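You operate a simulated robot arm through the tools that you are given. There is no shell and no other tool.

You run a simulated two-armed robot. Do the job below in one go: nothing can be reset, and whatever is moved stays where it is left.

JOB
Check the grey gauge against the tester: green tray if they agree, yellow tray if not.
Fine: gauge on the white post, white port knob open, vent shut, pump to about 60 kPa; vent before lifting it off; leave port and vent open.

Only the result counts: the job must be done as asked and must still hold three seconds after the hand-in. Knocking over, shifting, dropping, spilling or breaking anything else fails it.

ROBOT AND FRAMES
Two 7-joint arms with four-finger grippers on one trunk that stands fixed in place. Base frame: the origin is at the foot of the trunk, x ahead of it, y to its left, z up; the work surface is at about z = 860. Units: mm, rad, N and s.
The left shoulder is at [40, 181, 1279], the right one opposite. With the tool pointing down near the work surface each hand reaches from about 260 to 820 mm from the base axis, measured 20 degrees to its own side. Payload 3.67 kg a hand.
Tool frame (each hand has its own): the origin (TCP) lies between the finger pads and is the grasp point; the fingertips stand 28 mm ahead of it; z points along the fingers, y is the line along which they close. The gripper opens to 112 mm; its body begins 73 mm behind the TCP.
Orientation is told as [roll, pitch, yaw] about the base's x, y, z axes, in that order, counted from this pose: with the fingers straight down and closing along the base's y, the tool's x points along the base's -x, its y along +y and its z along -z.

CONTROLS
- The arms move only by the tool play_rows. It takes "left_plan", "right_plan" or both (then of equal length, played together; a hand with none holds still); each is one flat list of numbers, 7 for each row, row after row: the finger opening in mm, from 0 to 112, then the shift along the tool's x, y, z in mm, then the turn, a rotation vector about the tool's x, y, z in rad. In form: [jaw, x, y, z, rx, ry, rz, jaw, x, y, z, rx, ry, rz, ...]. A call has 1 to 20 rows; each row is the pose to reach, as a shift and turn from the pose commanded when the call began, along the tool's axes at that moment. Each row takes 0.2 s and may step no farther than 50 mm and 0.15 rad from the row before; otherwise, or with a gripper value out of range, the whole call is refused. A pose out of reach is approached as far as the arm can. The call stops where the force on the tool passes 40 N (or 10 N more than at its start, if that is more) or the arm is blocked; 0.2 s more then pass. The fingers move at their own pace (about 72.4 mm/s each) and stop on an object; they squeeze with about 35 N. The grip force told is the motor's: it shows also when the fingers shut on nothing. Time passes only in rows, and 0.2 s behind the last, so rows that repeat a pose let the fingers close. It gives the time, the measured TCP pose, the force on the tool (base axes), the opening and the grip force at its end, in the units of the frame above (readings bear some noise), with the torque about the TCP (base axes, N m) and any sound that the robot's microphone picked up, and new pictures: "show" is both (left out), scene, wrist or none (wrist: the cameras of the hands that moved).
- Cameras (640 x 400 px; columns grow to the right, rows downward): "scene" is now at [98.8, 36, 1499.3]; the picture's right is [0.41, -0.91, -0.00], its down [-0.58, -0.26, -0.77] and it looks along [0.70, 0.31, -0.64] (base axes); focal length 312 px, centre (320, 200). "left" rides on the left gripper at [60, 18, -104] in its tool frame; the picture's right is [-0.29, 0.96, 0.00], its down [-0.80, -0.24, -0.55] and it looks along [-0.53, -0.16, 0.83] (tool axes); focal length 234 px, centre (320, 200). "right" rides on the right gripper at [60, -18, -104] in its tool frame; the picture's right is [0.29, 0.96, 0.00], its down [-0.80, 0.24, -0.55] and it looks along [-0.53, 0.16, 0.83] (tool axes); focal length 234 px, centre (320, 200). There is no depth. A picture from a camera that has moved, and an enlarged one, comes with that camera's place and axes in the base frame and with its lens.
- lift_body(by): moves the trunk up (or, below 0, down) by that many mm; the arms and the scene camera ride with it, the base frame stays. It gives what a move gives, with no picture.
- turn_head(pan, tilt): turns the head with the scene camera to pan (to the left, within 1.501 rad either way) and tilt (down, from -0.506 to 1.204), counted from straight ahead of the robot. It gives what a move gives, and a new picture of the scene camera.
- close_up(camera, box): a new picture of the part [left, top, right, bottom] of that camera's present view, enlarged. The clock stands still meanwhile.
- close_job(): hands the job in; it is judged then, once.

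Nothing tells you positions but the pictures and the camera data. Unless the task says otherwise, let go and move clear before handing in.

The tools are called by a JSON object that holds its "api" and its "payload". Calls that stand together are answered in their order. play_rows: Moves the arms, as the interface text tells. Its arguments: {"type":"object","properties":{"left_plan":{"type":"array","items":{"type":"number"}},"right_plan":{"type":"array","items":{"type":"number"}},"show":{"type":"string","enum":["both","scene","wrist","none"]}},"required":[]} The other tools are called the same way: lift_body (by) moves the trunk up or down; turn_head (pan, tilt) turns the head that bears the scene camera; close_up (camera, box) takes an enlarged picture of a part of a camera's view; close_job () hands the job in.

At the start:

```text
time: 0.0
left_tool_pos: [511.3, 351.5, 1214.7]
left_orientation: [-0.001, 0.001, -0.001]
left_contact_force: [-0.1, 0.5, -0.3]
left_torque: [0.01, 0.01, 0.02]
left_width: 111.9
left_finger_force: 0.1
right_tool_pos: [503.9, -55.1, 1128.3]
right_orientation: [0.001, 0.001, 0.001]
right_contact_force: [-0.8, 0.7, 0.1]
right_torque: [-0.01, 0.0, 0.01]
right_width: 112.1
right_finger_force: 0.1
trunk travel left (down, up): [-400.0, 114.0]
head pan, tilt (commanded): [0.419, 0.689]
```

scene: 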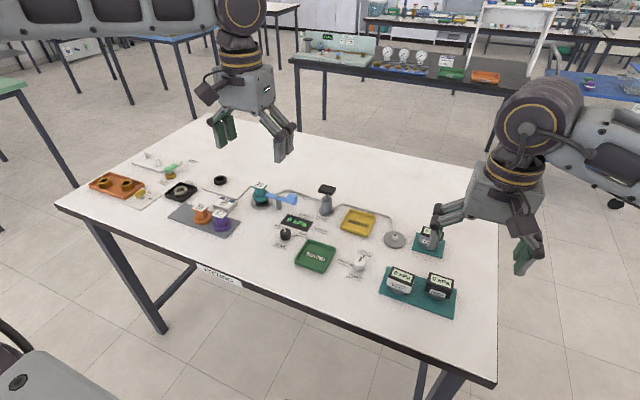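
right: 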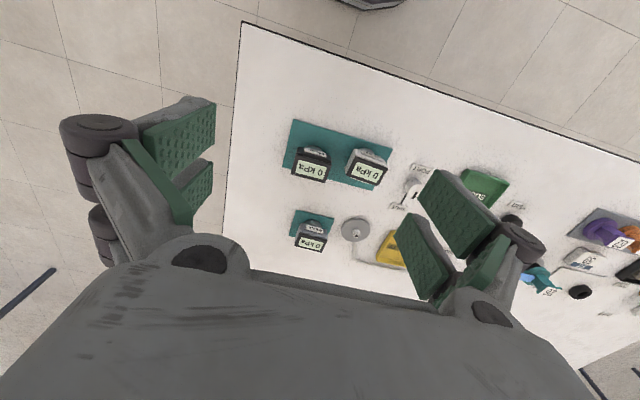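
left: 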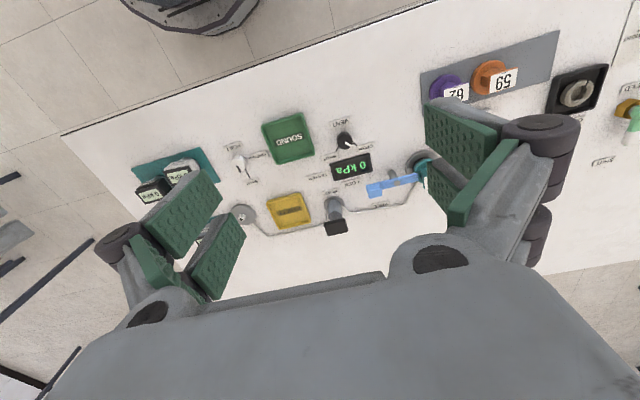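

I see a table with gauges on teal mats, a tester with pump, knobs, green and yellow trays. I'll take close-ups first to locate everything.

{"api": "close_up", "payload": {"camera": "scene", "box": [370, 210, 480, 320]}}

{"api": "close_up", "payload": {"camera": "scene", "box": [240, 170, 400, 280]}}

{"api": "close_up", "payload": {"camera": "right", "box": [270, 100, 530, 270]}}

{"api": "close_up", "payload": {"camera": "left", "box": [210, 100, 450, 250]}}

```text
3.64 times, centred on (425, 265) of scene
camera zoom: at [98.8, 36.0, 1499.3], right [0.41, -0.91, 0.0], down [-0.58, -0.26, -0.77], along [0.7, 0.31, -0.64], focal length 1136 px, centre (-62, -36)
```

zoom: 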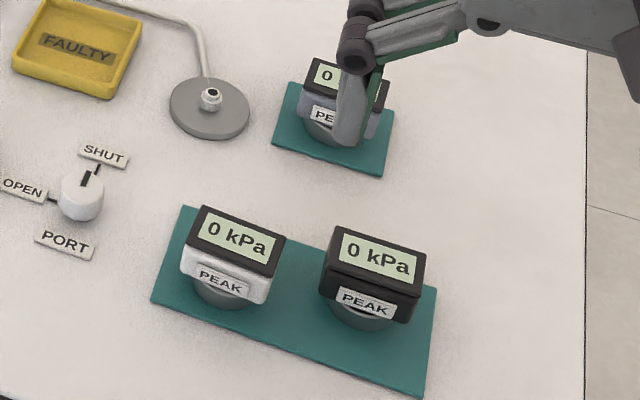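

```text
3.64 times, centred on (320, 225) of scene
camera zoom: at [98.8, 36.0, 1499.3], right [0.41, -0.91, 0.0], down [-0.58, -0.26, -0.77], along [0.7, 0.31, -0.64], focal length 1136 px, centre (320, 109)
```

zoom: 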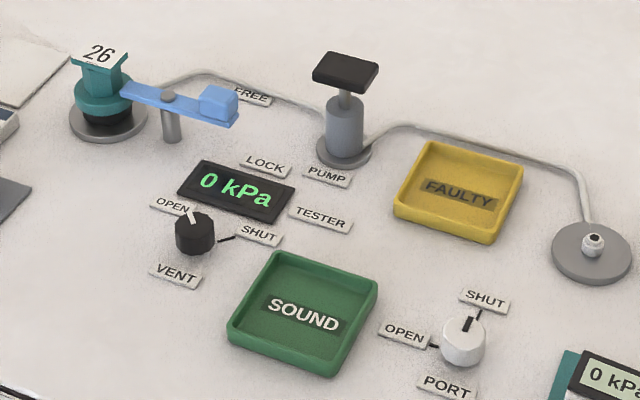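

```text
2.35 times, centred on (400, 185) of right
camera zoom: at [443.9, -71.1, 1233.9], right [-0.29, 0.96, 0.0], down [0.8, 0.24, 0.55], along [0.53, 0.16, -0.83], focal length 551 px, centre (132, 235)
```

zoom: 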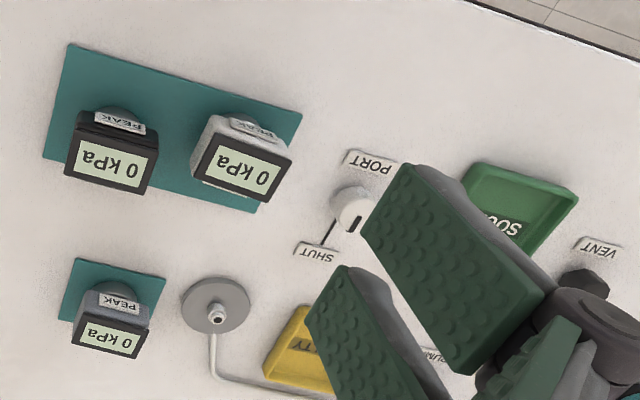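

```text
2.67 times, centred on (330, 175) of left
camera zoom: at [451.6, 370.0, 1318.8], right [0.29, 0.96, 0.0], down [0.8, -0.24, 0.55], along [0.53, -0.16, -0.83], focal length 624 px, centre (293, 267)
```

zoom: 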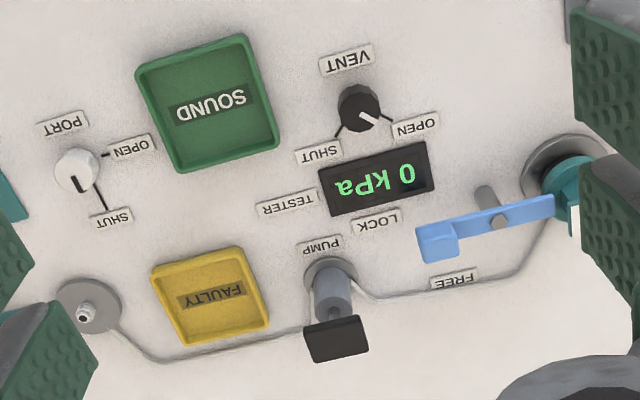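

I can see the grey gauge (small teal mat), the white post (right disc), white PORT knob, black VENT knob, TESTER display, pump and a clamp with a plug marked 26. I'll look closer at the rest of the table and the grey gauge.

{"api": "close_up", "payload": {"camera": "scene", "box": [80, 140, 250, 250]}}

{"api": "close_up", "payload": {"camera": "scene", "box": [240, 175, 310, 220]}}

{"api": "close_up", "payload": {"camera": "right", "box": [280, 190, 400, 265]}}

{"api": "close_up", "payload": {"camera": "left", "box": [360, 130, 480, 220]}}

{"api": "close_up", "payload": {"camera": "left", "box": [400, 30, 640, 180]}}

```text
3.64 times, centred on (165, 195) of scene
camera zoom: at [98.8, 36.0, 1499.3], right [0.41, -0.91, 0.0], down [-0.58, -0.26, -0.77], along [0.7, 0.31, -0.64], focal length 1136 px, centre (884, 218)
```

zoom: 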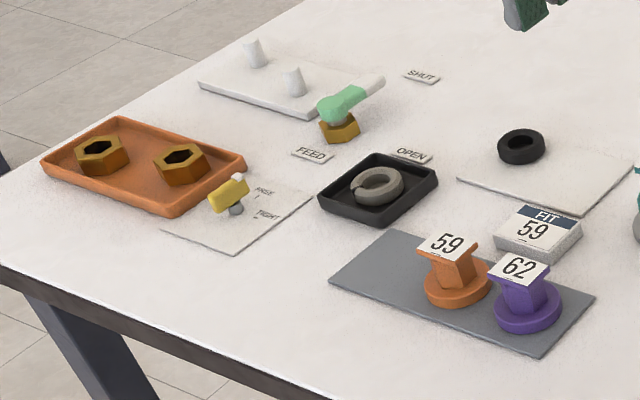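

```text
8.89 times, centred on (275, 198) of scene
camera zoom: at [98.8, 36.0, 1499.3], right [0.41, -0.91, 0.0], down [-0.58, -0.26, -0.77], along [0.7, 0.31, -0.64], focal length 2778 px, centre (720, 222)
```

zoom: 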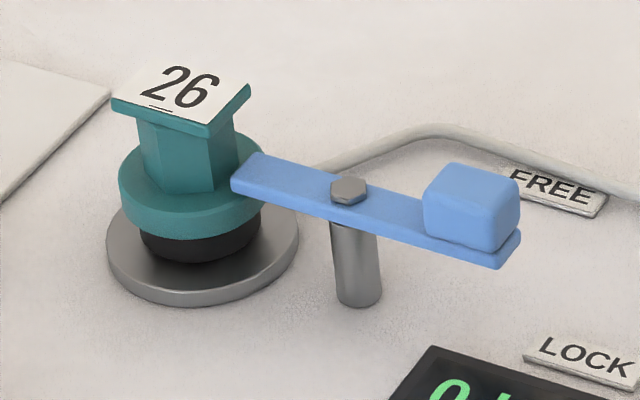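

```text
5.33 times, centred on (340, 228) of right
camera zoom: at [443.9, -71.1, 1233.9], right [-0.29, 0.96, 0.0], down [0.8, 0.24, 0.55], along [0.53, 0.16, -0.83], focal length 1249 px, centre (213, 53)
```

zoom: 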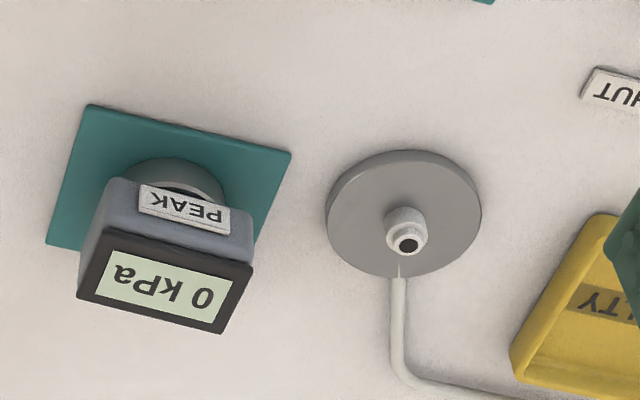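

```text
4.44 times, centred on (420, 175) of left
camera zoom: at [451.6, 370.0, 1318.8], right [0.29, 0.96, 0.0], down [0.8, -0.24, 0.55], along [0.53, -0.16, -0.83], focal length 1041 px, centre (-124, 311)
```

zoom: 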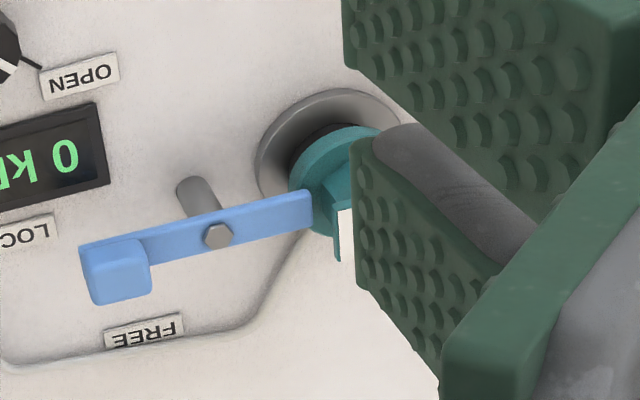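

```text
2.67 times, centred on (520, 105) of left
camera zoom: at [451.6, 370.0, 1318.8], right [0.29, 0.96, 0.0], down [0.8, -0.24, 0.55], along [0.53, -0.16, -0.83], focal length 624 px, centre (-213, 453)
```

zoom: 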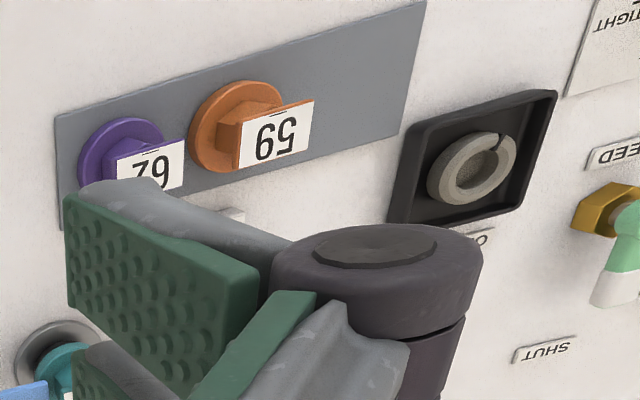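

The lever at the left is on LOCK, PORT points to SHUT and VENT to OPEN. I'll move the right arm out of the way to get a clean view of the grey gauge, near [750, 4].

{"api": "play_rows", "payload": {"right_plan": [112, 20, -40, 0, 0, 0, 0, 112, 40, -80, 0, 0, 0, 0, 112, 60, -120, 0, 0, 0, 0, 112, 80, -160, 0, 0, 0, 0, 112, 100, -200, 0, 0, 0, 0], "show": "both"}}

```text
time: 1.2
left_tool_pos: [509.9, 349.3, 1215.4]
left_orientation: [0.002, -0.001, 0.002]
left_contact_force: [1.3, -0.3, -0.3]
left_torque: [0.02, -0.03, 0.03]
left_width: 112.2
left_finger_force: 0.1
right_tool_pos: [402.6, -255.6, 1130.2]
right_orientation: [0.002, 0.0, 0.001]
right_contact_force: [0.9, 0.5, 0.2]
right_torque: [0.02, 0.0, -0.01]
right_width: 111.8
right_finger_force: 0.0
trunk travel left (down, up): [-400.0, 114.0]
head pan, tilt (commanded): [0.419, 0.689]
camera scene: at [96.7, 34.2, 1499.5], right [0.41, -0.91, 0.0], down [-0.58, -0.26, -0.77], along [0.71, 0.32, -0.64], focal length 312 px, centre (320, 200)
camera right: at [342.7, -272.8, 1236.1], right [-0.29, 0.96, 0.0], down [0.8, 0.24, 0.55], along [0.53, 0.16, -0.83], focal length 234 px, centre (320, 200)
```

scene: 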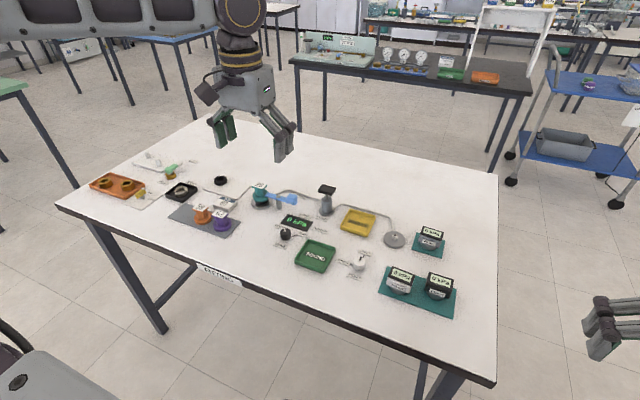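
right: 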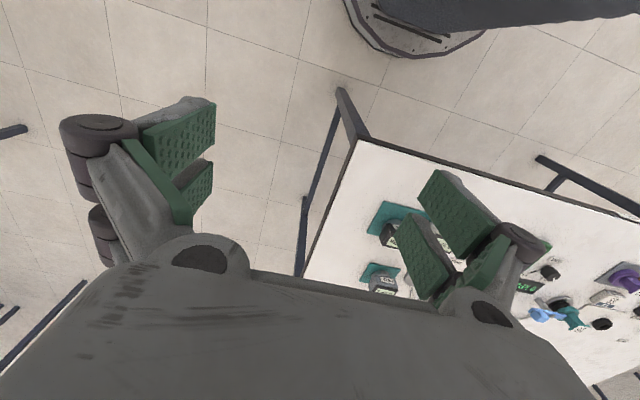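

The right arm is clear. Now close-ups of the grey gauge, the white post and the knobs from the scene camera.

{"api": "close_up", "payload": {"camera": "scene", "box": [375, 215, 455, 265]}}

{"api": "close_up", "payload": {"camera": "scene", "box": [330, 240, 386, 275]}}

{"api": "close_up", "payload": {"camera": "scene", "box": [260, 210, 316, 245]}}

{"api": "close_up", "payload": {"camera": "scene", "box": [300, 175, 364, 220]}}

{"api": "close_up", "payload": {"camera": "left", "box": [70, 140, 300, 310]}}

```text
8.00 times, centred on (415, 240) of scene
camera zoom: at [96.7, 34.2, 1499.5], right [0.41, -0.91, 0.0], down [-0.58, -0.26, -0.77], along [0.71, 0.32, -0.64], focal length 2500 px, centre (-440, -120)
```

zoom: 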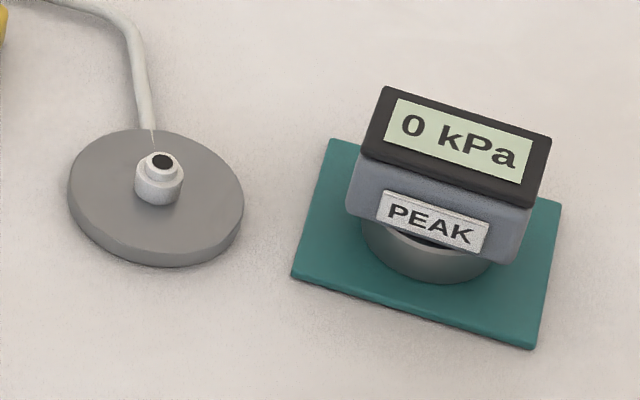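

```text
11.43 times, centred on (358, 258) of scene
camera zoom: at [96.7, 34.2, 1499.5], right [0.41, -0.91, 0.0], down [-0.58, -0.26, -0.77], along [0.71, 0.32, -0.64], focal length 3572 px, centre (-114, -457)
```

zoom: 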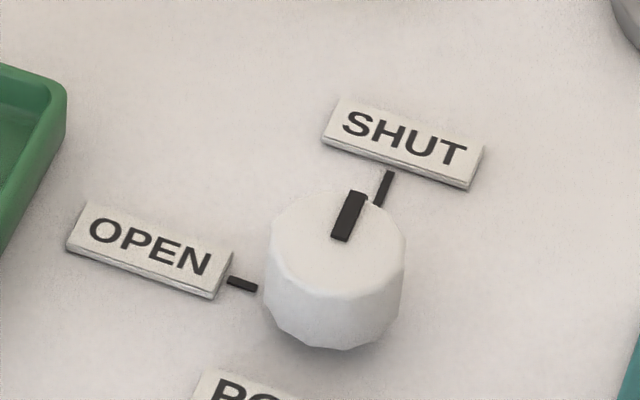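

```text
11.43 times, centred on (288, 228) of scene
camera zoom: at [96.7, 34.2, 1499.5], right [0.41, -0.91, 0.0], down [-0.58, -0.26, -0.77], along [0.71, 0.32, -0.64], focal length 3572 px, centre (686, -114)
```

zoom: 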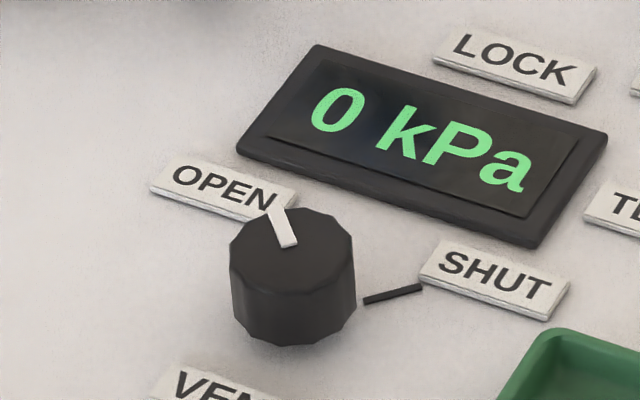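

```text
8.89 times, centred on (332, 198) of scene
camera zoom: at [96.7, 34.2, 1499.5], right [0.41, -0.91, 0.0], down [-0.58, -0.26, -0.77], along [0.71, 0.32, -0.64], focal length 2778 px, centre (213, 222)
```

zoom: 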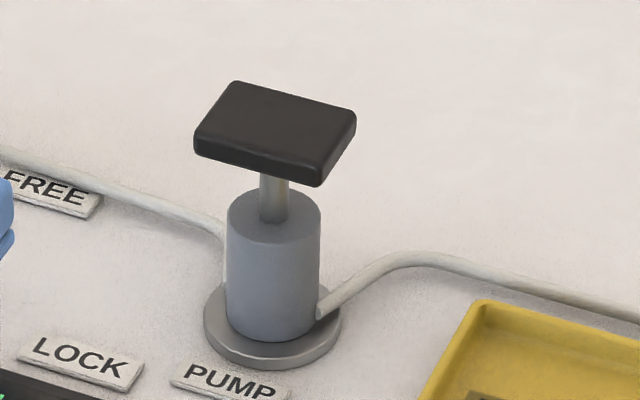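

```text
2.35 times, centred on (185, 225) of left
camera zoom: at [449.5, 368.6, 1320.1], right [0.29, 0.96, 0.0], down [0.8, -0.24, 0.56], along [0.53, -0.16, -0.83], focal length 551 px, centre (638, 141)
```

zoom: 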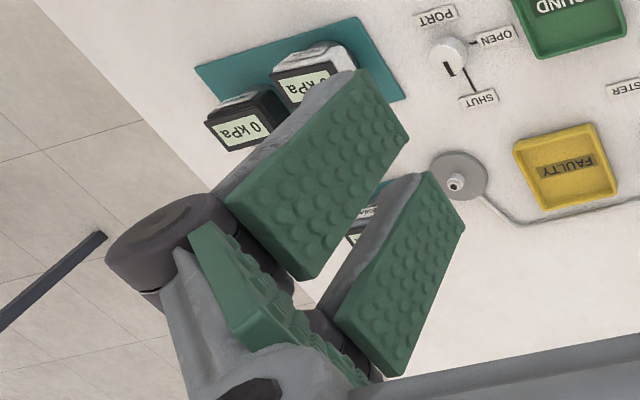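

The knobs are fluted cylinders about 30 mm wide and 18 mm tall; the grey gauge stands near [750, 2] and the post near [729, 92]. I'll bring the left hand over that area for a better look through its wrist camera.

{"api": "play_rows", "payload": {"left_plan": [112, -17.4, -36.4, 16.9, 0, 0, 0, 112, -34.8, -72.8, 33.8, 0, 0, 0, 112, -52.1, -109.1, 50.6, 0, 0, 0, 112, -69.5, -145.5, 67.5, 0, 0, 0, 112, -86.9, -181.9, 84.4, 0, 0, 0, 112, -104.3, -218.3, 101.3, 0, 0, 0, 112, -121.6, -254.6, 118.1, 0, 0, 0, 112, -139, -291, 135, 0, 0, 0, 112, -139, -291, 135, 0, 0, 0], "show": "both"}}

```text
time: 3.2
left_tool_pos: [595.9, 132.2, 1103.0]
left_orientation: [0.0, 0.001, 0.0]
left_contact_force: [0.4, 0.3, -0.8]
left_torque: [-0.02, 0.03, 0.03]
left_width: 112.1
left_finger_force: 0.1
left hand out of reach, approached as far as the arm can: row 6, 7, 8, 9
right_tool_pos: [404.9, -255.3, 1130.5]
right_orientation: [-0.001, -0.001, 0.0]
right_contact_force: [1.0, -0.4, -0.5]
right_torque: [-0.01, 0.0, 0.0]
right_width: 112.1
right_finger_force: 0.1
trunk travel left (down, up): [-400.0, 114.0]
head pan, tilt (commanded): [0.419, 0.689]
camera scene: at [99.3, 36.1, 1499.2], right [0.41, -0.91, 0.0], down [-0.58, -0.26, -0.77], along [0.7, 0.31, -0.64], focal length 312 px, centre (320, 200)
camera left: at [536.4, 151.3, 1206.3], right [0.29, 0.96, 0.0], down [0.8, -0.24, 0.55], along [0.53, -0.16, -0.83], focal length 234 px, centre (320, 200)
```

scene: 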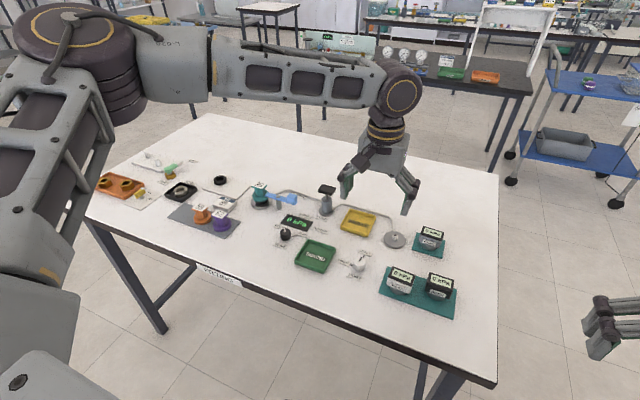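
left: 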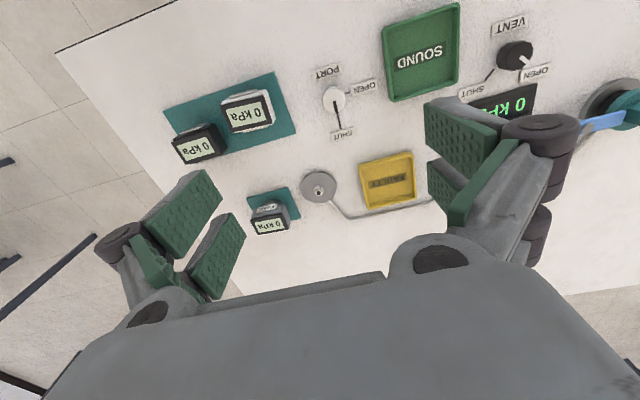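

The left hand stopped at [596, 132, 1103], short of the target, likely an arm-posture limit at this height. I'll try going lower, where the stated reach is larger.

{"api": "play_rows", "payload": {"left_plan": [112, 0, 0, 30, 0, 0, 0, 112, 0, 0, 60, 0, 0, 0, 112, 0, 0, 90, 0, 0, 0, 112, 0, 0, 90, 0, 0, 0], "show": "none"}}

```text
time: 4.2
left_tool_pos: [580.3, 148.9, 1019.6]
left_orientation: [0.001, -0.003, 0.0]
left_contact_force: [-0.5, 0.1, -0.1]
left_torque: [0.04, -0.02, -0.01]
left_width: 112.1
left_finger_force: 0.1
left hand out of reach, approached as far as the arm can: row 1, 2, 3, 4
right_tool_pos: [405.9, -255.1, 1129.9]
right_orientation: [-0.002, 0.001, 0.001]
right_contact_force: [0.1, 0.9, -0.9]
right_torque: [-0.01, -0.03, -0.01]
right_width: 112.1
right_finger_force: 0.0
trunk travel left (down, up): [-400.0, 114.0]
head pan, tilt (commanded): [0.419, 0.689]
```

{"api": "turn_head", "payload": {"pan": 0.6, "tilt": 0.4}}

```text
time: 5.0
left_tool_pos: [580.8, 149.4, 1018.2]
left_orientation: [-0.001, -0.001, 0.0]
left_contact_force: [-0.4, -0.4, 0.6]
left_torque: [0.01, 0.02, 0.01]
left_width: 112.2
left_finger_force: 0.1
right_tool_pos: [403.6, -255.6, 1130.2]
right_orientation: [0.0, 0.0, 0.0]
right_contact_force: [-0.1, -0.2, 0.6]
right_torque: [-0.01, -0.01, 0.02]
right_width: 112.3
right_finger_force: 0.1
trunk travel left (down, up): [-400.0, 114.0]
head pan, tilt (commanded): [0.6, 0.4]
camera scene: at [97.3, 53.3, 1525.2], right [0.56, -0.83, 0.0], down [-0.32, -0.22, -0.92], along [0.76, 0.52, -0.39], focal length 312 px, centre (320, 200)
```

scene: 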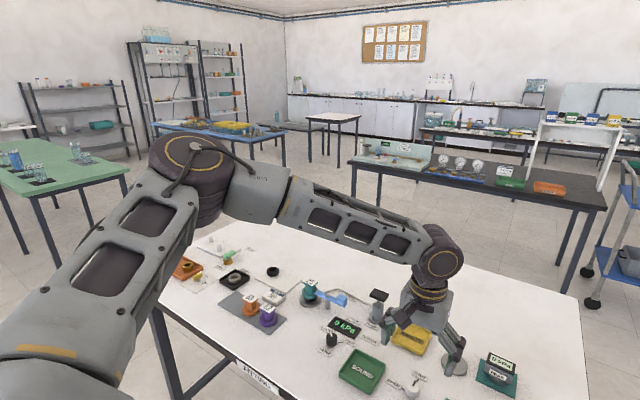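

The elbow is high and out to the left, so something other than pure length limits the arm. I'll test its reach in its own sector (towards the pump), staying above everything.

{"api": "play_rows", "payload": {"left_plan": [112, 0, 40, -20, 0, 0, 0, 112, 0, 80, -40, 0, 0, 0, 112, 0, 120, -60, 0, 0, 0, 112, 0, 160, -60, 0, 0, 0, 112, 0, 200, -60, 0, 0, 0, 112, 0, 240, -60, 0, 0, 0, 112, 0, 240, -60, 0, 0, 0], "show": "none"}}

{"api": "turn_head", "payload": {"pan": 0.419, "tilt": 0.689}}

```text
time: 6.6
left_tool_pos: [578.2, 384.3, 1080.9]
left_orientation: [-0.001, 0.0, 0.0]
left_contact_force: [0.3, -1.0, 0.0]
left_torque: [0.02, 0.04, -0.03]
left_width: 111.9
left_finger_force: 0.0
right_tool_pos: [404.9, -255.4, 1131.6]
right_orientation: [-0.001, 0.001, 0.0]
right_contact_force: [0.1, 0.5, -0.7]
right_torque: [0.02, 0.04, -0.01]
right_width: 112.0
right_finger_force: 0.1
trunk travel left (down, up): [-400.0, 114.0]
head pan, tilt (commanded): [0.6, 0.4]
```

```text
time: 7.4
left_tool_pos: [577.7, 385.7, 1080.0]
left_orientation: [0.0, 0.0, 0.0]
left_contact_force: [0.4, -0.2, 0.1]
left_torque: [-0.02, 0.01, 0.0]
left_width: 111.9
left_finger_force: 0.0
right_tool_pos: [404.1, -255.3, 1130.9]
right_orientation: [0.0, 0.0, -0.002]
right_contact_force: [-0.5, -0.3, 0.3]
right_torque: [0.02, 0.0, 0.03]
right_width: 112.0
right_finger_force: 0.0
trunk travel left (down, up): [-400.0, 114.0]
head pan, tilt (commanded): [0.419, 0.689]
camera scene: at [98.7, 36.0, 1499.4], right [0.41, -0.91, 0.0], down [-0.58, -0.26, -0.77], along [0.71, 0.31, -0.64], focal length 312 px, centre (320, 200)
```

scene: 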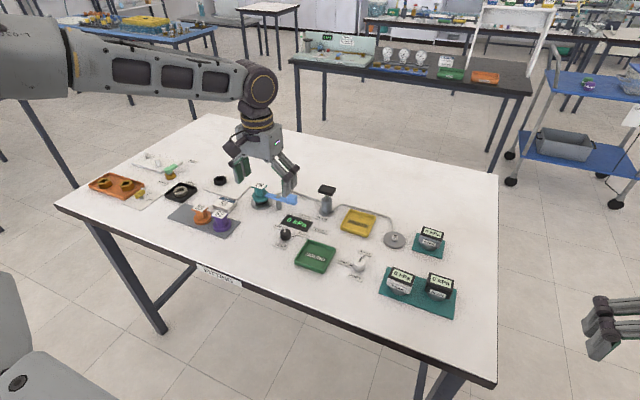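

Shifts run from the reached pose. Now I test how far ahead the left arm goes here.

{"api": "play_rows", "payload": {"left_plan": [112, -45, 0, 0, 0, 0, 0, 112, -90, 0, 0, 0, 0, 0, 112, -135, -20, 20, 0, 0, 0, 112, -180, -60, 50, 0, 0, 0, 112, -180, -76, 60, 0, 0, 0], "show": "wrist"}}

```text
refused: row 3 steps farther than a row can; nothing moved
```

{"api": "play_rows", "payload": {"left_plan": [112, -40, 0, 0, 0, 0, 0, 112, -80, 0, 0, 0, 0, 0, 112, -115, -20, 10, 0, 0, 0, 112, -150, -45, 20, 0, 0, 0, 112, -182, -76, 30, 0, 0, 0, 112, -182, -76, 30, 0, 0, 0], "show": "wrist"}}

```text
time: 8.8
left_tool_pos: [706.6, 328.6, 1064.0]
left_orientation: [0.0, -0.002, 0.0]
left_contact_force: [-0.9, 0.0, 0.3]
left_torque: [-0.01, 0.02, -0.04]
left_width: 111.9
left_finger_force: 0.0
left hand out of reach, approached as far as the arm can: row 4, 5, 6
right_tool_pos: [404.9, -254.6, 1130.5]
right_orientation: [0.0, 0.003, -0.001]
right_contact_force: [-1.0, 0.3, 0.3]
right_torque: [0.0, 0.02, -0.03]
right_width: 112.0
right_finger_force: 0.0
trunk travel left (down, up): [-400.0, 114.0]
head pan, tilt (commanded): [0.419, 0.689]
camera left: at [647.1, 347.6, 1166.9], right [0.29, 0.96, 0.0], down [0.8, -0.24, 0.55], along [0.53, -0.16, -0.83], focal length 234 px, centre (320, 200)
```

left: 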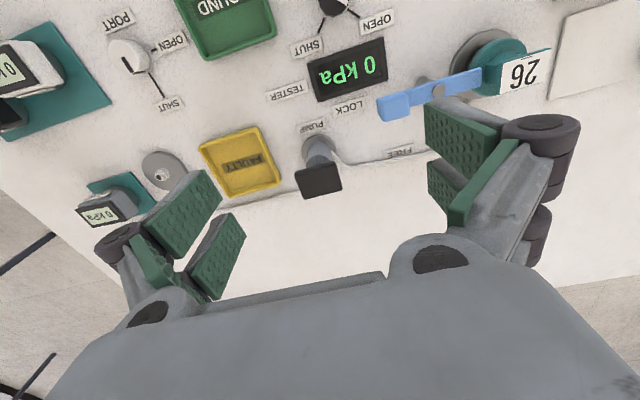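

The wrist view is good, but the arm halts at [707, 329]. I'll see whether it can go further when lower, with a small forward and down step.

{"api": "play_rows", "payload": {"left_plan": [112, -20, 0, 20, 0, 0, 0, 112, -40, 0, 40, 0, 0, 0, 112, -50, 0, 60, 0, 0, 0, 112, -50, 0, 60, 0, 0, 0], "show": "scene"}}

```text
time: 9.8
left_tool_pos: [699.1, 343.2, 1027.3]
left_orientation: [0.0, 0.0, 0.0]
left_contact_force: [-0.3, -0.5, -0.8]
left_torque: [0.02, -0.03, 0.02]
left_width: 112.1
left_finger_force: 0.0
left hand out of reach, approached as far as the arm can: row 1, 2, 3, 4
right_tool_pos: [404.6, -255.7, 1130.9]
right_orientation: [0.0, -0.002, -0.002]
right_contact_force: [0.1, 0.2, -0.2]
right_torque: [0.0, -0.02, 0.02]
right_width: 112.3
right_finger_force: 0.0
trunk travel left (down, up): [-400.0, 114.0]
head pan, tilt (commanded): [0.419, 0.689]
camera scene: at [98.7, 35.8, 1499.3], right [0.41, -0.91, 0.0], down [-0.58, -0.26, -0.77], along [0.7, 0.31, -0.64], focal length 312 px, centre (320, 200)
```

scene: 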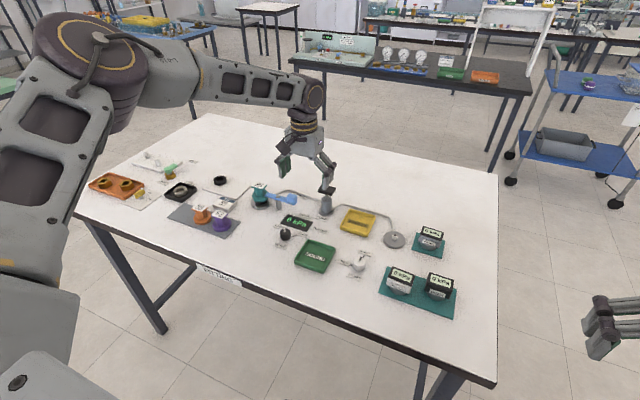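

The elbow seems to stay parked high at about [335, 455, 1390], which limits reach. I'll draw the hand back and down on its own side to let the elbow drop, then extend again.

{"api": "play_rows", "payload": {"left_plan": [112, 40, 10, 15, 0, 0, 0, 112, 80, 20, 30, 0, 0, 0, 112, 120, 30, 45, 0, 0, 0, 112, 160, 40, 60, 0, 0, 0, 112, 200, 40, 75, 0, 0, 0, 112, 240, 40, 75, 0, 0, 0, 112, 280, 40, 75, 0, 0, 0, 112, 280, 40, 75, 0, 0, 0], "show": "scene"}}

```text
time: 11.6
left_tool_pos: [417.3, 379.8, 953.9]
left_orientation: [0.001, 0.0, 0.001]
left_contact_force: [0.5, 0.7, 0.1]
left_torque: [-0.06, 0.0, 0.0]
left_width: 112.0
left_finger_force: 0.1
right_tool_pos: [405.0, -255.5, 1129.9]
right_orientation: [-0.002, 0.001, 0.0]
right_contact_force: [0.4, 0.4, -0.4]
right_torque: [-0.01, 0.01, 0.02]
right_width: 111.9
right_finger_force: 0.1
trunk travel left (down, up): [-400.0, 114.0]
head pan, tilt (commanded): [0.419, 0.689]
camera scene: at [100.2, 35.1, 1499.2], right [0.41, -0.91, 0.0], down [-0.58, -0.26, -0.77], along [0.7, 0.31, -0.64], focal length 312 px, centre (320, 200)
```

scene: 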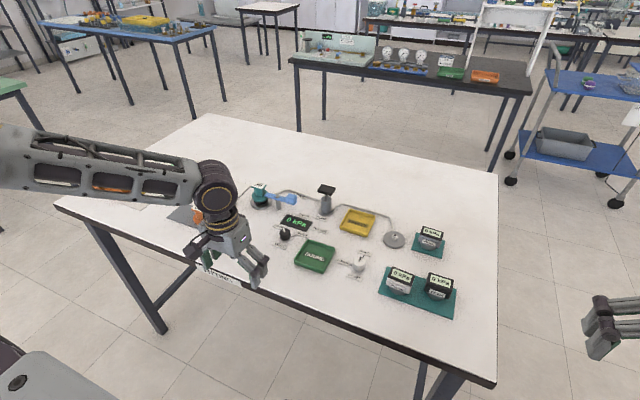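

The elbow now is lower and out to the side. I extend forward again towards the pump, keeping z about 1000.

{"api": "play_rows", "payload": {"left_plan": [112, -40, -8, -10, 0, 0, 0, 112, -80, -15, -20, 0, 0, 0, 112, -120, -22, -30, 0, 0, 0, 112, -160, -30, -40, 0, 0, 0, 112, -200, -38, -46, 0, 0, 0, 112, -240, -45, -46, 0, 0, 0, 112, -280, -52, -46, 0, 0, 0, 112, -320, -60, -46, 0, 0, 0, 112, -320, -60, -46, 0, 0, 0], "show": "scene"}}

```text
time: 13.6
left_tool_pos: [694.4, 332.7, 1015.6]
left_orientation: [0.0, 0.0, 0.0]
left_contact_force: [0.2, -0.4, 0.5]
left_torque: [0.0, 0.02, -0.05]
left_width: 111.9
left_finger_force: 0.1
left hand out of reach, approached as far as the arm can: row 7, 8, 9
right_tool_pos: [405.8, -255.0, 1131.4]
right_orientation: [-0.001, -0.002, 0.0]
right_contact_force: [0.6, -0.1, -0.2]
right_torque: [0.01, 0.04, -0.03]
right_width: 112.0
right_finger_force: 0.0
trunk travel left (down, up): [-400.0, 114.0]
head pan, tilt (commanded): [0.419, 0.689]
camera scene: at [99.5, 35.5, 1499.3], right [0.41, -0.91, 0.0], down [-0.58, -0.26, -0.77], along [0.7, 0.31, -0.64], focal length 312 px, centre (320, 200)
```

scene: 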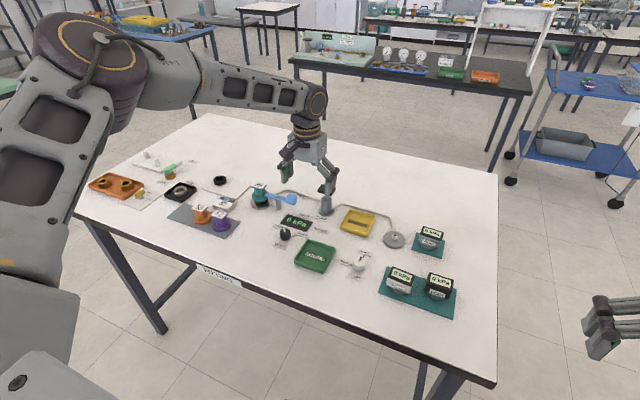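

The same limit again. The finger-closing direction (yaw) may be what pins the wrist, so I'll turn the hand about its vertical axis and see whether the reach grows.

{"api": "play_rows", "payload": {"left_plan": [112, 0, 0, 0, 0, 0, 0.15, 112, 0, 0, 0, 0, 0, 0.3, 112, 0, 0, 0, 0, 0, 0.45, 112, -30, 0, 0, 0, 0, 0.5, 112, -60, 0, 0, 0, 0, 0.5, 112, -60, 0, 0, 0, 0, 0.5], "show": "none"}}

```text
time: 15.0
left_tool_pos: [699.4, 340.6, 1029.9]
left_orientation: [0.001, -0.001, -0.498]
left_contact_force: [-0.3, -0.3, 0.2]
left_torque: [0.0, -0.02, 0.03]
left_width: 111.8
left_finger_force: 0.1
left hand out of reach, approached as far as the arm can: row 4, 5, 6
right_tool_pos: [403.9, -255.8, 1130.0]
right_orientation: [-0.001, 0.0, -0.001]
right_contact_force: [-0.3, -0.4, 0.8]
right_torque: [-0.01, -0.01, 0.0]
right_width: 111.9
right_finger_force: 0.0
trunk travel left (down, up): [-400.0, 114.0]
head pan, tilt (commanded): [0.419, 0.689]
```

Yaw makes no difference. Next I test trunk height: raise and draw back the left hand, lower the trunk 150 mm, then extend again.

{"api": "play_rows", "payload": {"left_plan": [112, 20, 0, -40, 0, 0, -0.15, 112, 40, 0, -80, 0, 0, -0.3, 112, 60, 0, -120, 0, 0, -0.45, 112, 80, 0, -130, 0, 0, -0.5, 112, 80, 0, -130, 0, 0, -0.5], "show": "none"}}

{"api": "lift_body", "payload": {"by": -150}}

```text
time: 16.2
left_tool_pos: [627.5, 380.7, 1160.1]
left_orientation: [-0.001, 0.0, 0.001]
left_contact_force: [0.4, 0.9, -0.2]
left_torque: [0.03, -0.04, 0.0]
left_width: 111.9
left_finger_force: 0.1
right_tool_pos: [404.9, -255.2, 1130.6]
right_orientation: [0.0, 0.001, 0.0]
right_contact_force: [0.1, 0.2, 0.4]
right_torque: [0.0, -0.02, 0.01]
right_width: 112.0
right_finger_force: 0.1
trunk travel left (down, up): [-400.0, 114.0]
head pan, tilt (commanded): [0.419, 0.689]
```

```text
time: 17.9
left_tool_pos: [626.0, 380.9, 1011.1]
left_orientation: [0.0, 0.0, -0.001]
left_contact_force: [0.0, 0.8, 0.6]
left_torque: [0.02, 0.0, 0.01]
left_width: 112.0
left_finger_force: 0.2
right_tool_pos: [404.3, -254.3, 980.7]
right_orientation: [-0.001, 0.0, 0.002]
right_contact_force: [0.8, 0.6, 0.4]
right_torque: [-0.01, -0.02, -0.05]
right_width: 112.0
right_finger_force: 0.1
trunk travel left (down, up): [-250.0, 264.0]
head pan, tilt (commanded): [0.419, 0.689]
```

{"api": "play_rows", "payload": {"left_plan": [112, -35, -18, 0, 0, 0, 0, 112, -70, -36, 0, 0, 0, 0, 112, -105, -54, 0, 0, 0, 0, 112, -134, -71, 0, 0, 0, 0, 112, -134, -71, 0, 0, 0, 0], "show": "scene"}}

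```text
time: 19.1
left_tool_pos: [718.1, 323.4, 1011.5]
left_orientation: [-0.001, -0.001, -0.001]
left_contact_force: [0.9, -0.6, -0.3]
left_torque: [-0.01, 0.0, 0.0]
left_width: 112.2
left_finger_force: 0.0
left hand out of reach, approached as far as the arm can: row 3, 4, 5
right_tool_pos: [403.7, -255.1, 981.2]
right_orientation: [0.001, -0.001, 0.0]
right_contact_force: [0.7, 0.3, -0.6]
right_torque: [-0.04, -0.01, 0.01]
right_width: 111.9
right_finger_force: 0.1
trunk travel left (down, up): [-250.0, 264.0]
head pan, tilt (commanded): [0.419, 0.689]
camera scene: at [99.4, 36.0, 1350.0], right [0.41, -0.91, 0.0], down [-0.58, -0.26, -0.77], along [0.7, 0.31, -0.64], focal length 312 px, centre (320, 200)
```

scene: 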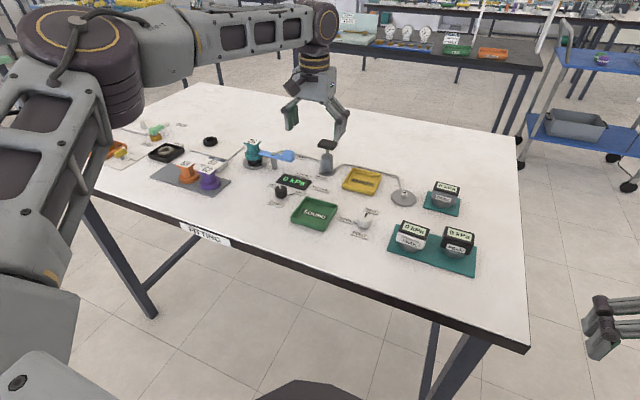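

The elbow sits at the same place relative to the shoulder. I'll see how far the right arm can extend ahead on its own side, staying above z about 1000.

{"api": "play_rows", "payload": {"right_plan": [112, -45, 5, -10, 0, 0, 0, 112, -90, 10, -20, 0, 0, 0, 112, -135, 15, -30, 0, 0, 0, 112, -180, 20, -30, 0, 0, 0, 112, -225, 25, -30, 0, 0, 0, 112, -270, 30, -30, 0, 0, 0, 112, -310, 35, -30, 0, 0, 0, 112, -350, 40, -30, 0, 0, 0, 112, -350, 40, -30, 0, 0, 0], "show": "scene"}}

```text
time: 21.1
left_tool_pos: [717.8, 320.3, 1010.9]
left_orientation: [0.001, -0.003, 0.0]
left_contact_force: [0.2, -0.8, -0.1]
left_torque: [0.02, 0.0, 0.0]
left_width: 111.9
left_finger_force: 0.1
right_tool_pos: [752.8, -217.7, 1010.6]
right_orientation: [0.0, 0.0, -0.001]
right_contact_force: [0.1, -0.9, -0.3]
right_torque: [0.03, 0.02, -0.04]
right_width: 112.0
right_finger_force: 0.0
trunk travel left (down, up): [-250.0, 264.0]
head pan, tilt (commanded): [0.419, 0.689]
camera scene: at [98.3, 34.5, 1350.1], right [0.41, -0.91, 0.0], down [-0.58, -0.26, -0.77], along [0.7, 0.31, -0.64], focal length 312 px, centre (320, 200)
```

scene: 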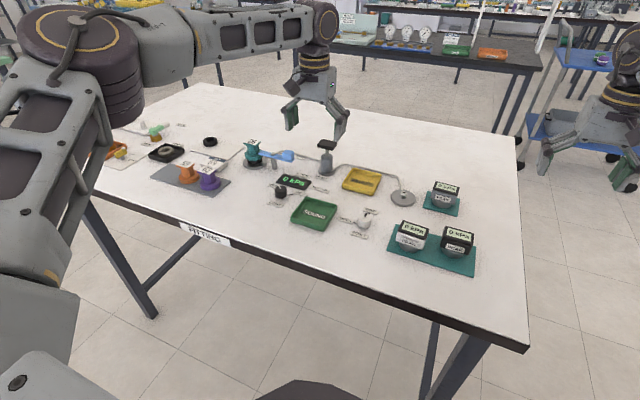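

The right arm reached [753, -218] without trouble. I now move it sideways towards the gauge, still high.

{"api": "play_rows", "payload": {"right_plan": [112, 0, 45, -10, 0, 0, 0, 112, 0, 90, -20, 0, 0, 0, 112, 0, 135, -30, 0, 0, 0, 112, 0, 175, -30, 0, 0, 0, 112, 0, 200, -30, 0, 0, 0, 112, 0, 200, -30, 0, 0, 0], "show": "both"}}

```text
time: 22.5
left_tool_pos: [717.3, 324.3, 1009.1]
left_orientation: [-0.004, -0.003, 0.0]
left_contact_force: [1.0, 0.8, 0.6]
left_torque: [-0.07, 0.01, -0.01]
left_width: 112.0
left_finger_force: 0.1
right_tool_pos: [743.9, -17.2, 1039.5]
right_orientation: [-0.001, 0.001, 0.001]
right_contact_force: [-0.7, 0.2, 0.1]
right_torque: [-0.01, 0.0, 0.03]
right_width: 112.0
right_finger_force: 0.1
right hand out of reach, approached as far as the arm can: row 5, 6
trunk travel left (down, up): [-250.0, 264.0]
head pan, tilt (commanded): [0.419, 0.689]
camera scene: at [98.3, 38.2, 1350.0], right [0.41, -0.91, 0.0], down [-0.58, -0.26, -0.77], along [0.7, 0.31, -0.64], focal length 312 px, centre (320, 200)
camera right: at [683.4, -33.8, 1145.0], right [-0.29, 0.96, 0.0], down [0.8, 0.24, 0.55], along [0.53, 0.16, -0.83], focal length 234 px, centre (320, 200)
```

scene: 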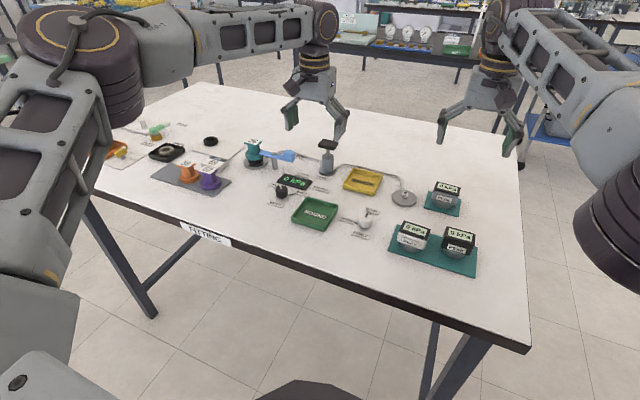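
right: 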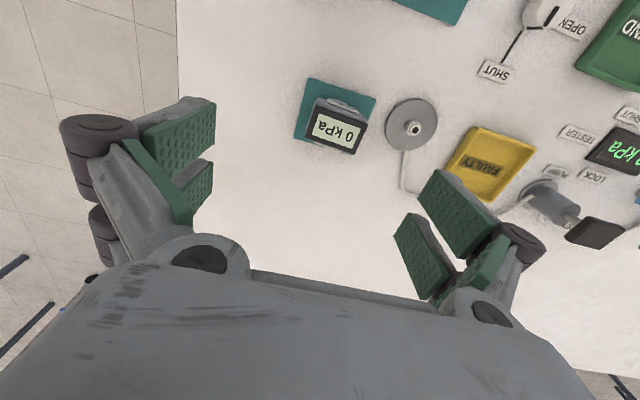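

The right arm nearly reaches above the gauge, with its elbow low – a better posture than the left's. I'll bring the left hand back to the mirror image of where the right hand started its extension, then extend it again.

{"api": "play_rows", "payload": {"left_plan": [112, 45, -10, 0, 0, 0, 0, 112, 90, -20, 0, 0, 0, 0, 112, 135, -30, 0, 0, 0, 0, 112, 180, -40, 0, 0, 0, 0, 112, 225, -50, 0, 0, 0, 0, 112, 270, -60, 0, 0, 0, 0, 112, 310, -68, 10, 0, 0, 0, 112, 314, -68, 30, 0, 0, 0, 112, 314, -68, 30, 0, 0, 0], "show": "scene"}}

```text
time: 24.5
left_tool_pos: [405.9, 256.5, 983.2]
left_orientation: [0.0, 0.001, 0.001]
left_contact_force: [-0.1, 0.5, 1.1]
left_torque: [0.0, -0.04, 0.02]
left_width: 111.9
left_finger_force: 0.0
right_tool_pos: [743.3, -19.5, 1039.5]
right_orientation: [-0.001, -0.001, 0.001]
right_contact_force: [-0.2, 0.6, 0.6]
right_torque: [-0.03, 0.0, 0.02]
right_width: 111.7
right_finger_force: 0.1
trunk travel left (down, up): [-250.0, 264.0]
head pan, tilt (commanded): [0.419, 0.689]
camera scene: at [98.2, 35.9, 1350.1], right [0.41, -0.91, 0.0], down [-0.58, -0.26, -0.77], along [0.7, 0.31, -0.64], focal length 312 px, centre (320, 200)
```

scene: 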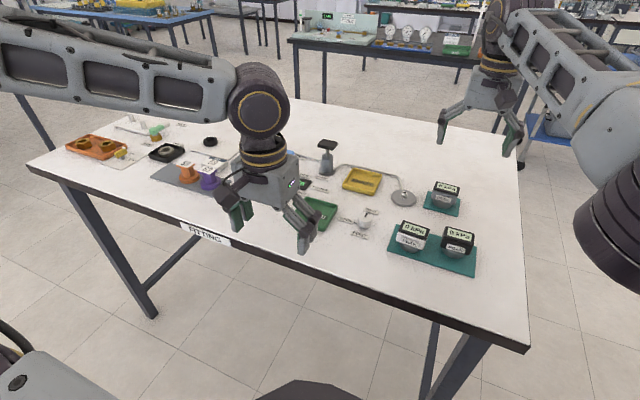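

The left elbow is high and outward. I'll swing the left hand to point forward and up for a moment, clear of the table, to coax the elbow below, then bring it back to pointing down.

{"api": "play_rows", "payload": {"left_plan": [112, -17, 3, -10, 0, -0.143, 0, 112, -35, 6, -20, 0, -0.286, 0, 112, -52, 9, -30, 0, -0.429, 0, 112, -70, 12, -40, 0, -0.571, 0, 112, -87, 16, -50, 0, -0.714, 0, 112, -104, 19, -60, 0, -0.857, 0, 112, -122, 22, -70, 0, -1.0, 0, 112, -139, 25, -80, 0, -1.143, 0, 112, -157, 28, -90, 0, -1.286, 0, 112, -174, 31, -100, 0, -1.429, 0, 112, -192, 34, -110, 0, -1.571, 0, 112, -209, 38, -120, 0, -1.714, 0, 112, -226, 41, -130, 0, -1.857, 0, 112, -244, 44, -137, 0, -2.0, 0, 112, -244, 44, -137, 0, -2.0, 0], "show": "scene"}}

```text
time: 27.7
left_tool_pos: [647.6, 300.6, 1119.7]
left_orientation: [-3.14, -1.141, 3.141]
left_contact_force: [1.0, -0.2, 1.0]
left_torque: [0.01, 0.02, 0.02]
left_width: 112.2
left_finger_force: 0.2
right_tool_pos: [744.9, -19.8, 1039.9]
right_orientation: [0.0, -0.001, -0.001]
right_contact_force: [0.0, 0.0, -0.4]
right_torque: [-0.01, -0.01, 0.0]
right_width: 112.0
right_finger_force: 0.1
trunk travel left (down, up): [-250.0, 264.0]
head pan, tilt (commanded): [0.419, 0.689]
camera scene: at [97.9, 36.1, 1350.2], right [0.41, -0.91, 0.0], down [-0.58, -0.26, -0.77], along [0.71, 0.31, -0.64], focal length 312 px, centre (320, 200)
```

scene: 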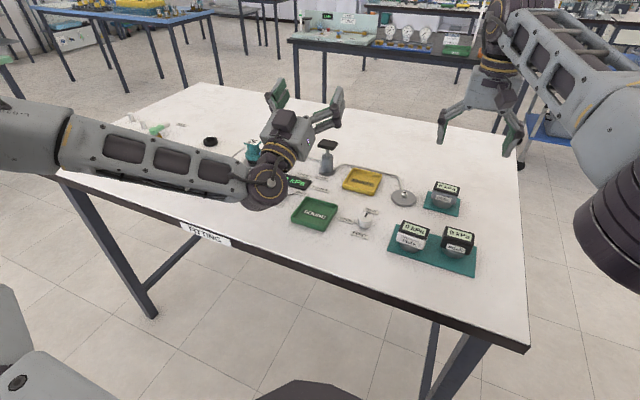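

The elbow is still out to the left. I'll point the hand up and to the left so the forearm must come from below.

{"api": "play_rows", "payload": {"left_plan": [112, -18, 15, -12, -0.083, -0.101, 0, 112, -36, 30, -23, -0.165, -0.202, 0, 112, -55, 45, -35, -0.248, -0.303, 0, 112, -73, 59, -46, -0.33, -0.404, 0, 112, -91, 74, -58, -0.413, -0.505, 0, 112, -109, 89, -70, -0.495, -0.606, 0, 112, -127, 104, -81, -0.578, -0.707, 0, 112, -127, 104, -81, -0.578, -0.707, 0], "show": "scene"}}

```text
time: 29.5
left_tool_pos: [520.6, 422.4, 1221.0]
left_orientation: [-2.706, -0.46, -2.925]
left_contact_force: [1.0, 0.6, 1.3]
left_torque: [0.02, -0.01, 0.02]
left_width: 111.7
left_finger_force: 0.0
left hand out of reach, approached as far as the arm can: row 7, 8
right_tool_pos: [744.1, -21.1, 1038.5]
right_orientation: [-0.001, -0.001, -0.002]
right_contact_force: [0.5, -0.3, 0.4]
right_torque: [0.03, 0.04, -0.04]
right_width: 112.1
right_finger_force: 0.0
trunk travel left (down, up): [-250.0, 264.0]
head pan, tilt (commanded): [0.419, 0.689]
camera scene: at [99.6, 35.2, 1350.0], right [0.41, -0.91, 0.0], down [-0.58, -0.26, -0.77], along [0.7, 0.31, -0.64], focal length 312 px, centre (320, 200)
```

scene: 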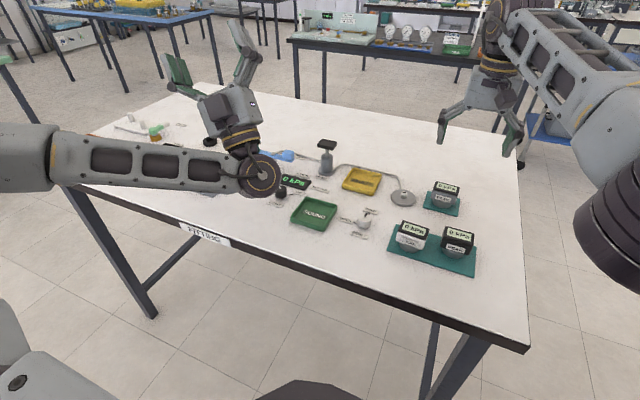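

The elbow dropped a little. I continue turning the hand to the left to push the elbow lower.

{"api": "play_rows", "payload": {"left_plan": [112, -8, 20, -6, -0.104, -0.041, 0, 112, -16, 41, -13, -0.207, -0.082, 0, 112, -25, 61, -19, -0.311, -0.124, 0, 112, -33, 82, -25, -0.414, -0.165, 0, 112, -41, 102, -31, -0.518, -0.206, 0, 112, -41, 102, -31, -0.518, -0.206, 0], "show": "scene"}}

```text
time: 31.1
left_tool_pos: [370.9, 601.4, 1163.4]
left_orientation: [-2.538, -0.435, -2.47]
left_contact_force: [-0.4, -0.5, 0.0]
left_torque: [-0.01, -0.02, 0.02]
left_width: 112.1
left_finger_force: 0.1
left hand out of reach, approached as far as the arm can: row 1, 2, 3, 4, 5, 6
right_tool_pos: [743.4, -18.3, 1040.7]
right_orientation: [0.0, 0.0, 0.0]
right_contact_force: [-0.1, 0.4, 0.3]
right_torque: [0.03, -0.03, 0.01]
right_width: 111.8
right_finger_force: 0.1
trunk travel left (down, up): [-250.0, 264.0]
head pan, tilt (commanded): [0.419, 0.689]
stopped in row 6 (left hand): the arm was blocked; the commanded pose is now the measured one
camera scene: at [98.2, 36.6, 1350.1], right [0.41, -0.91, 0.0], down [-0.58, -0.26, -0.77], along [0.7, 0.31, -0.64], focal length 312 px, centre (320, 200)
```

scene: 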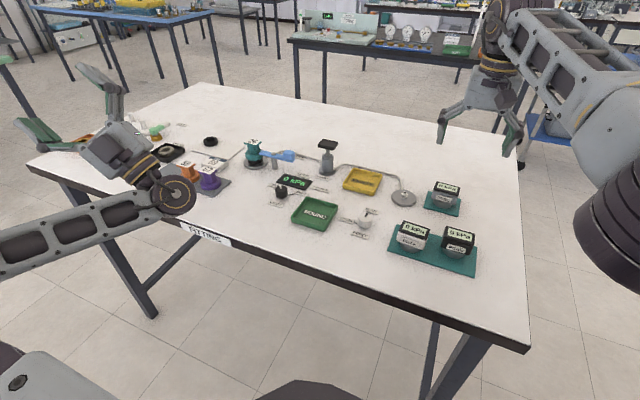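

The forearm now rises from a lower elbow. I bring the hand to point forward at about [658, 280, 1060] and check the elbow.

{"api": "play_rows", "payload": {"left_plan": [112, 5.5, -25.5, -26, 0.094, 0.1007, -0.003, 112, 11, -51, -52, 0.188, 0.2013, -0.007, 112, 16.5, -76.6, -78, 0.282, 0.302, -0.01, 112, 22, -102, -104, 0.376, 0.4027, -0.014, 112, 27.6, -127.7, -130, 0.47, 0.5033, -0.017, 112, 33, -153, -156, 0.564, 0.604, -0.02, 112, 38.6, -179, -182, 0.658, 0.7047, -0.024, 112, 44, -204, -208, 0.752, 0.8053, -0.027, 112, 49.6, -230, -234, 0.846, 0.906, -0.031, 112, 55, -255, -260, 0.94, 1.0067, -0.034, 112, 60.7, -281, -286, 1.034, 1.1073, -0.038, 112, 66.2, -306.5, -312, 1.128, 1.208, -0.041, 112, 66.2, -306.5, -312, 1.128, 1.208, -0.041], "show": "scene"}}

```text
time: 33.9
left_tool_pos: [657.3, 280.8, 1059.1]
left_orientation: [0.235, -1.568, -0.24]
left_contact_force: [-0.9, -0.1, 0.1]
left_torque: [-0.01, 0.02, 0.02]
left_width: 112.2
left_finger_force: 0.1
right_tool_pos: [744.6, -19.5, 1039.5]
right_orientation: [-0.001, 0.002, 0.001]
right_contact_force: [0.1, 0.1, -0.1]
right_torque: [-0.01, 0.01, -0.01]
right_width: 111.7
right_finger_force: 0.0
trunk travel left (down, up): [-250.0, 264.0]
head pan, tilt (commanded): [0.419, 0.689]
camera scene: at [98.1, 36.2, 1350.1], right [0.41, -0.91, 0.0], down [-0.58, -0.26, -0.77], along [0.7, 0.31, -0.64], focal length 312 px, centre (320, 200)
```

scene: 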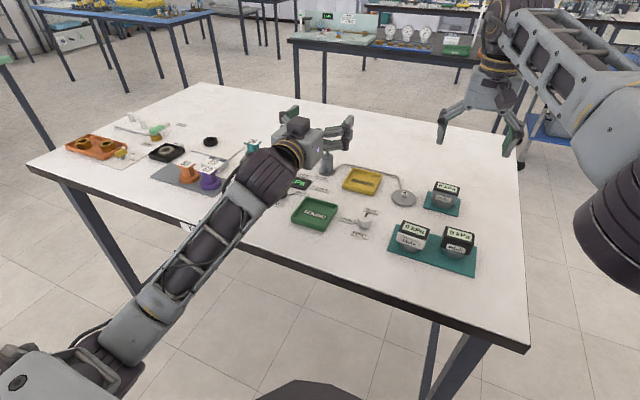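

The left elbow is now low. I turn the hand back to pointing down while moving it forward to about [705, 225, 1050].

{"api": "play_rows", "payload": {"left_plan": [112, 1, -5, 4, 0, 0.143, 0, 112, 2, -10, 9, 0, 0.286, 0, 112, 3, -15, 13, 0, 0.428, 0, 112, 4, -20, 17, 0, 0.571, 0, 112, 5, -25, 22, 0, 0.714, 0, 112, 5, -30, 26, 0, 0.857, 0, 112, 6, -35, 30, 0, 1.0, 0, 112, 7, -40, 35, 0, 1.142, 0, 112, 8, -45, 39, 0, 1.285, 0, 112, 9, -50, 44, 0, 1.428, 0, 112, 9, -55, 48, 0, 1.57, 0, 112, 9, -55, 48, 0, 1.57, 0], "show": "scene"}}

```text
time: 36.5
left_tool_pos: [704.8, 227.8, 1050.8]
left_orientation: [0.0, 0.003, -0.001]
left_contact_force: [-0.1, 0.3, -0.4]
left_torque: [-0.04, -0.03, 0.02]
left_width: 112.1
left_finger_force: 0.1
right_tool_pos: [743.8, -18.7, 1039.4]
right_orientation: [0.0, 0.001, 0.0]
right_contact_force: [0.1, -0.1, 0.8]
right_torque: [0.0, 0.01, 0.03]
right_width: 112.0
right_finger_force: 0.1
trunk travel left (down, up): [-250.0, 264.0]
head pan, tilt (commanded): [0.419, 0.689]
camera scene: at [98.6, 36.5, 1350.0], right [0.41, -0.91, 0.0], down [-0.58, -0.26, -0.77], along [0.7, 0.31, -0.64], focal length 312 px, centre (320, 200)
```

scene: 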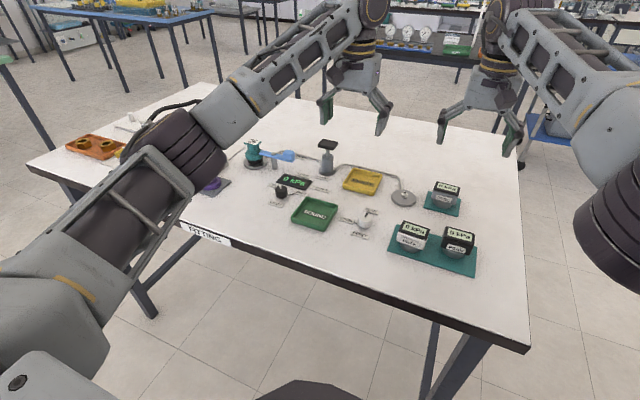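

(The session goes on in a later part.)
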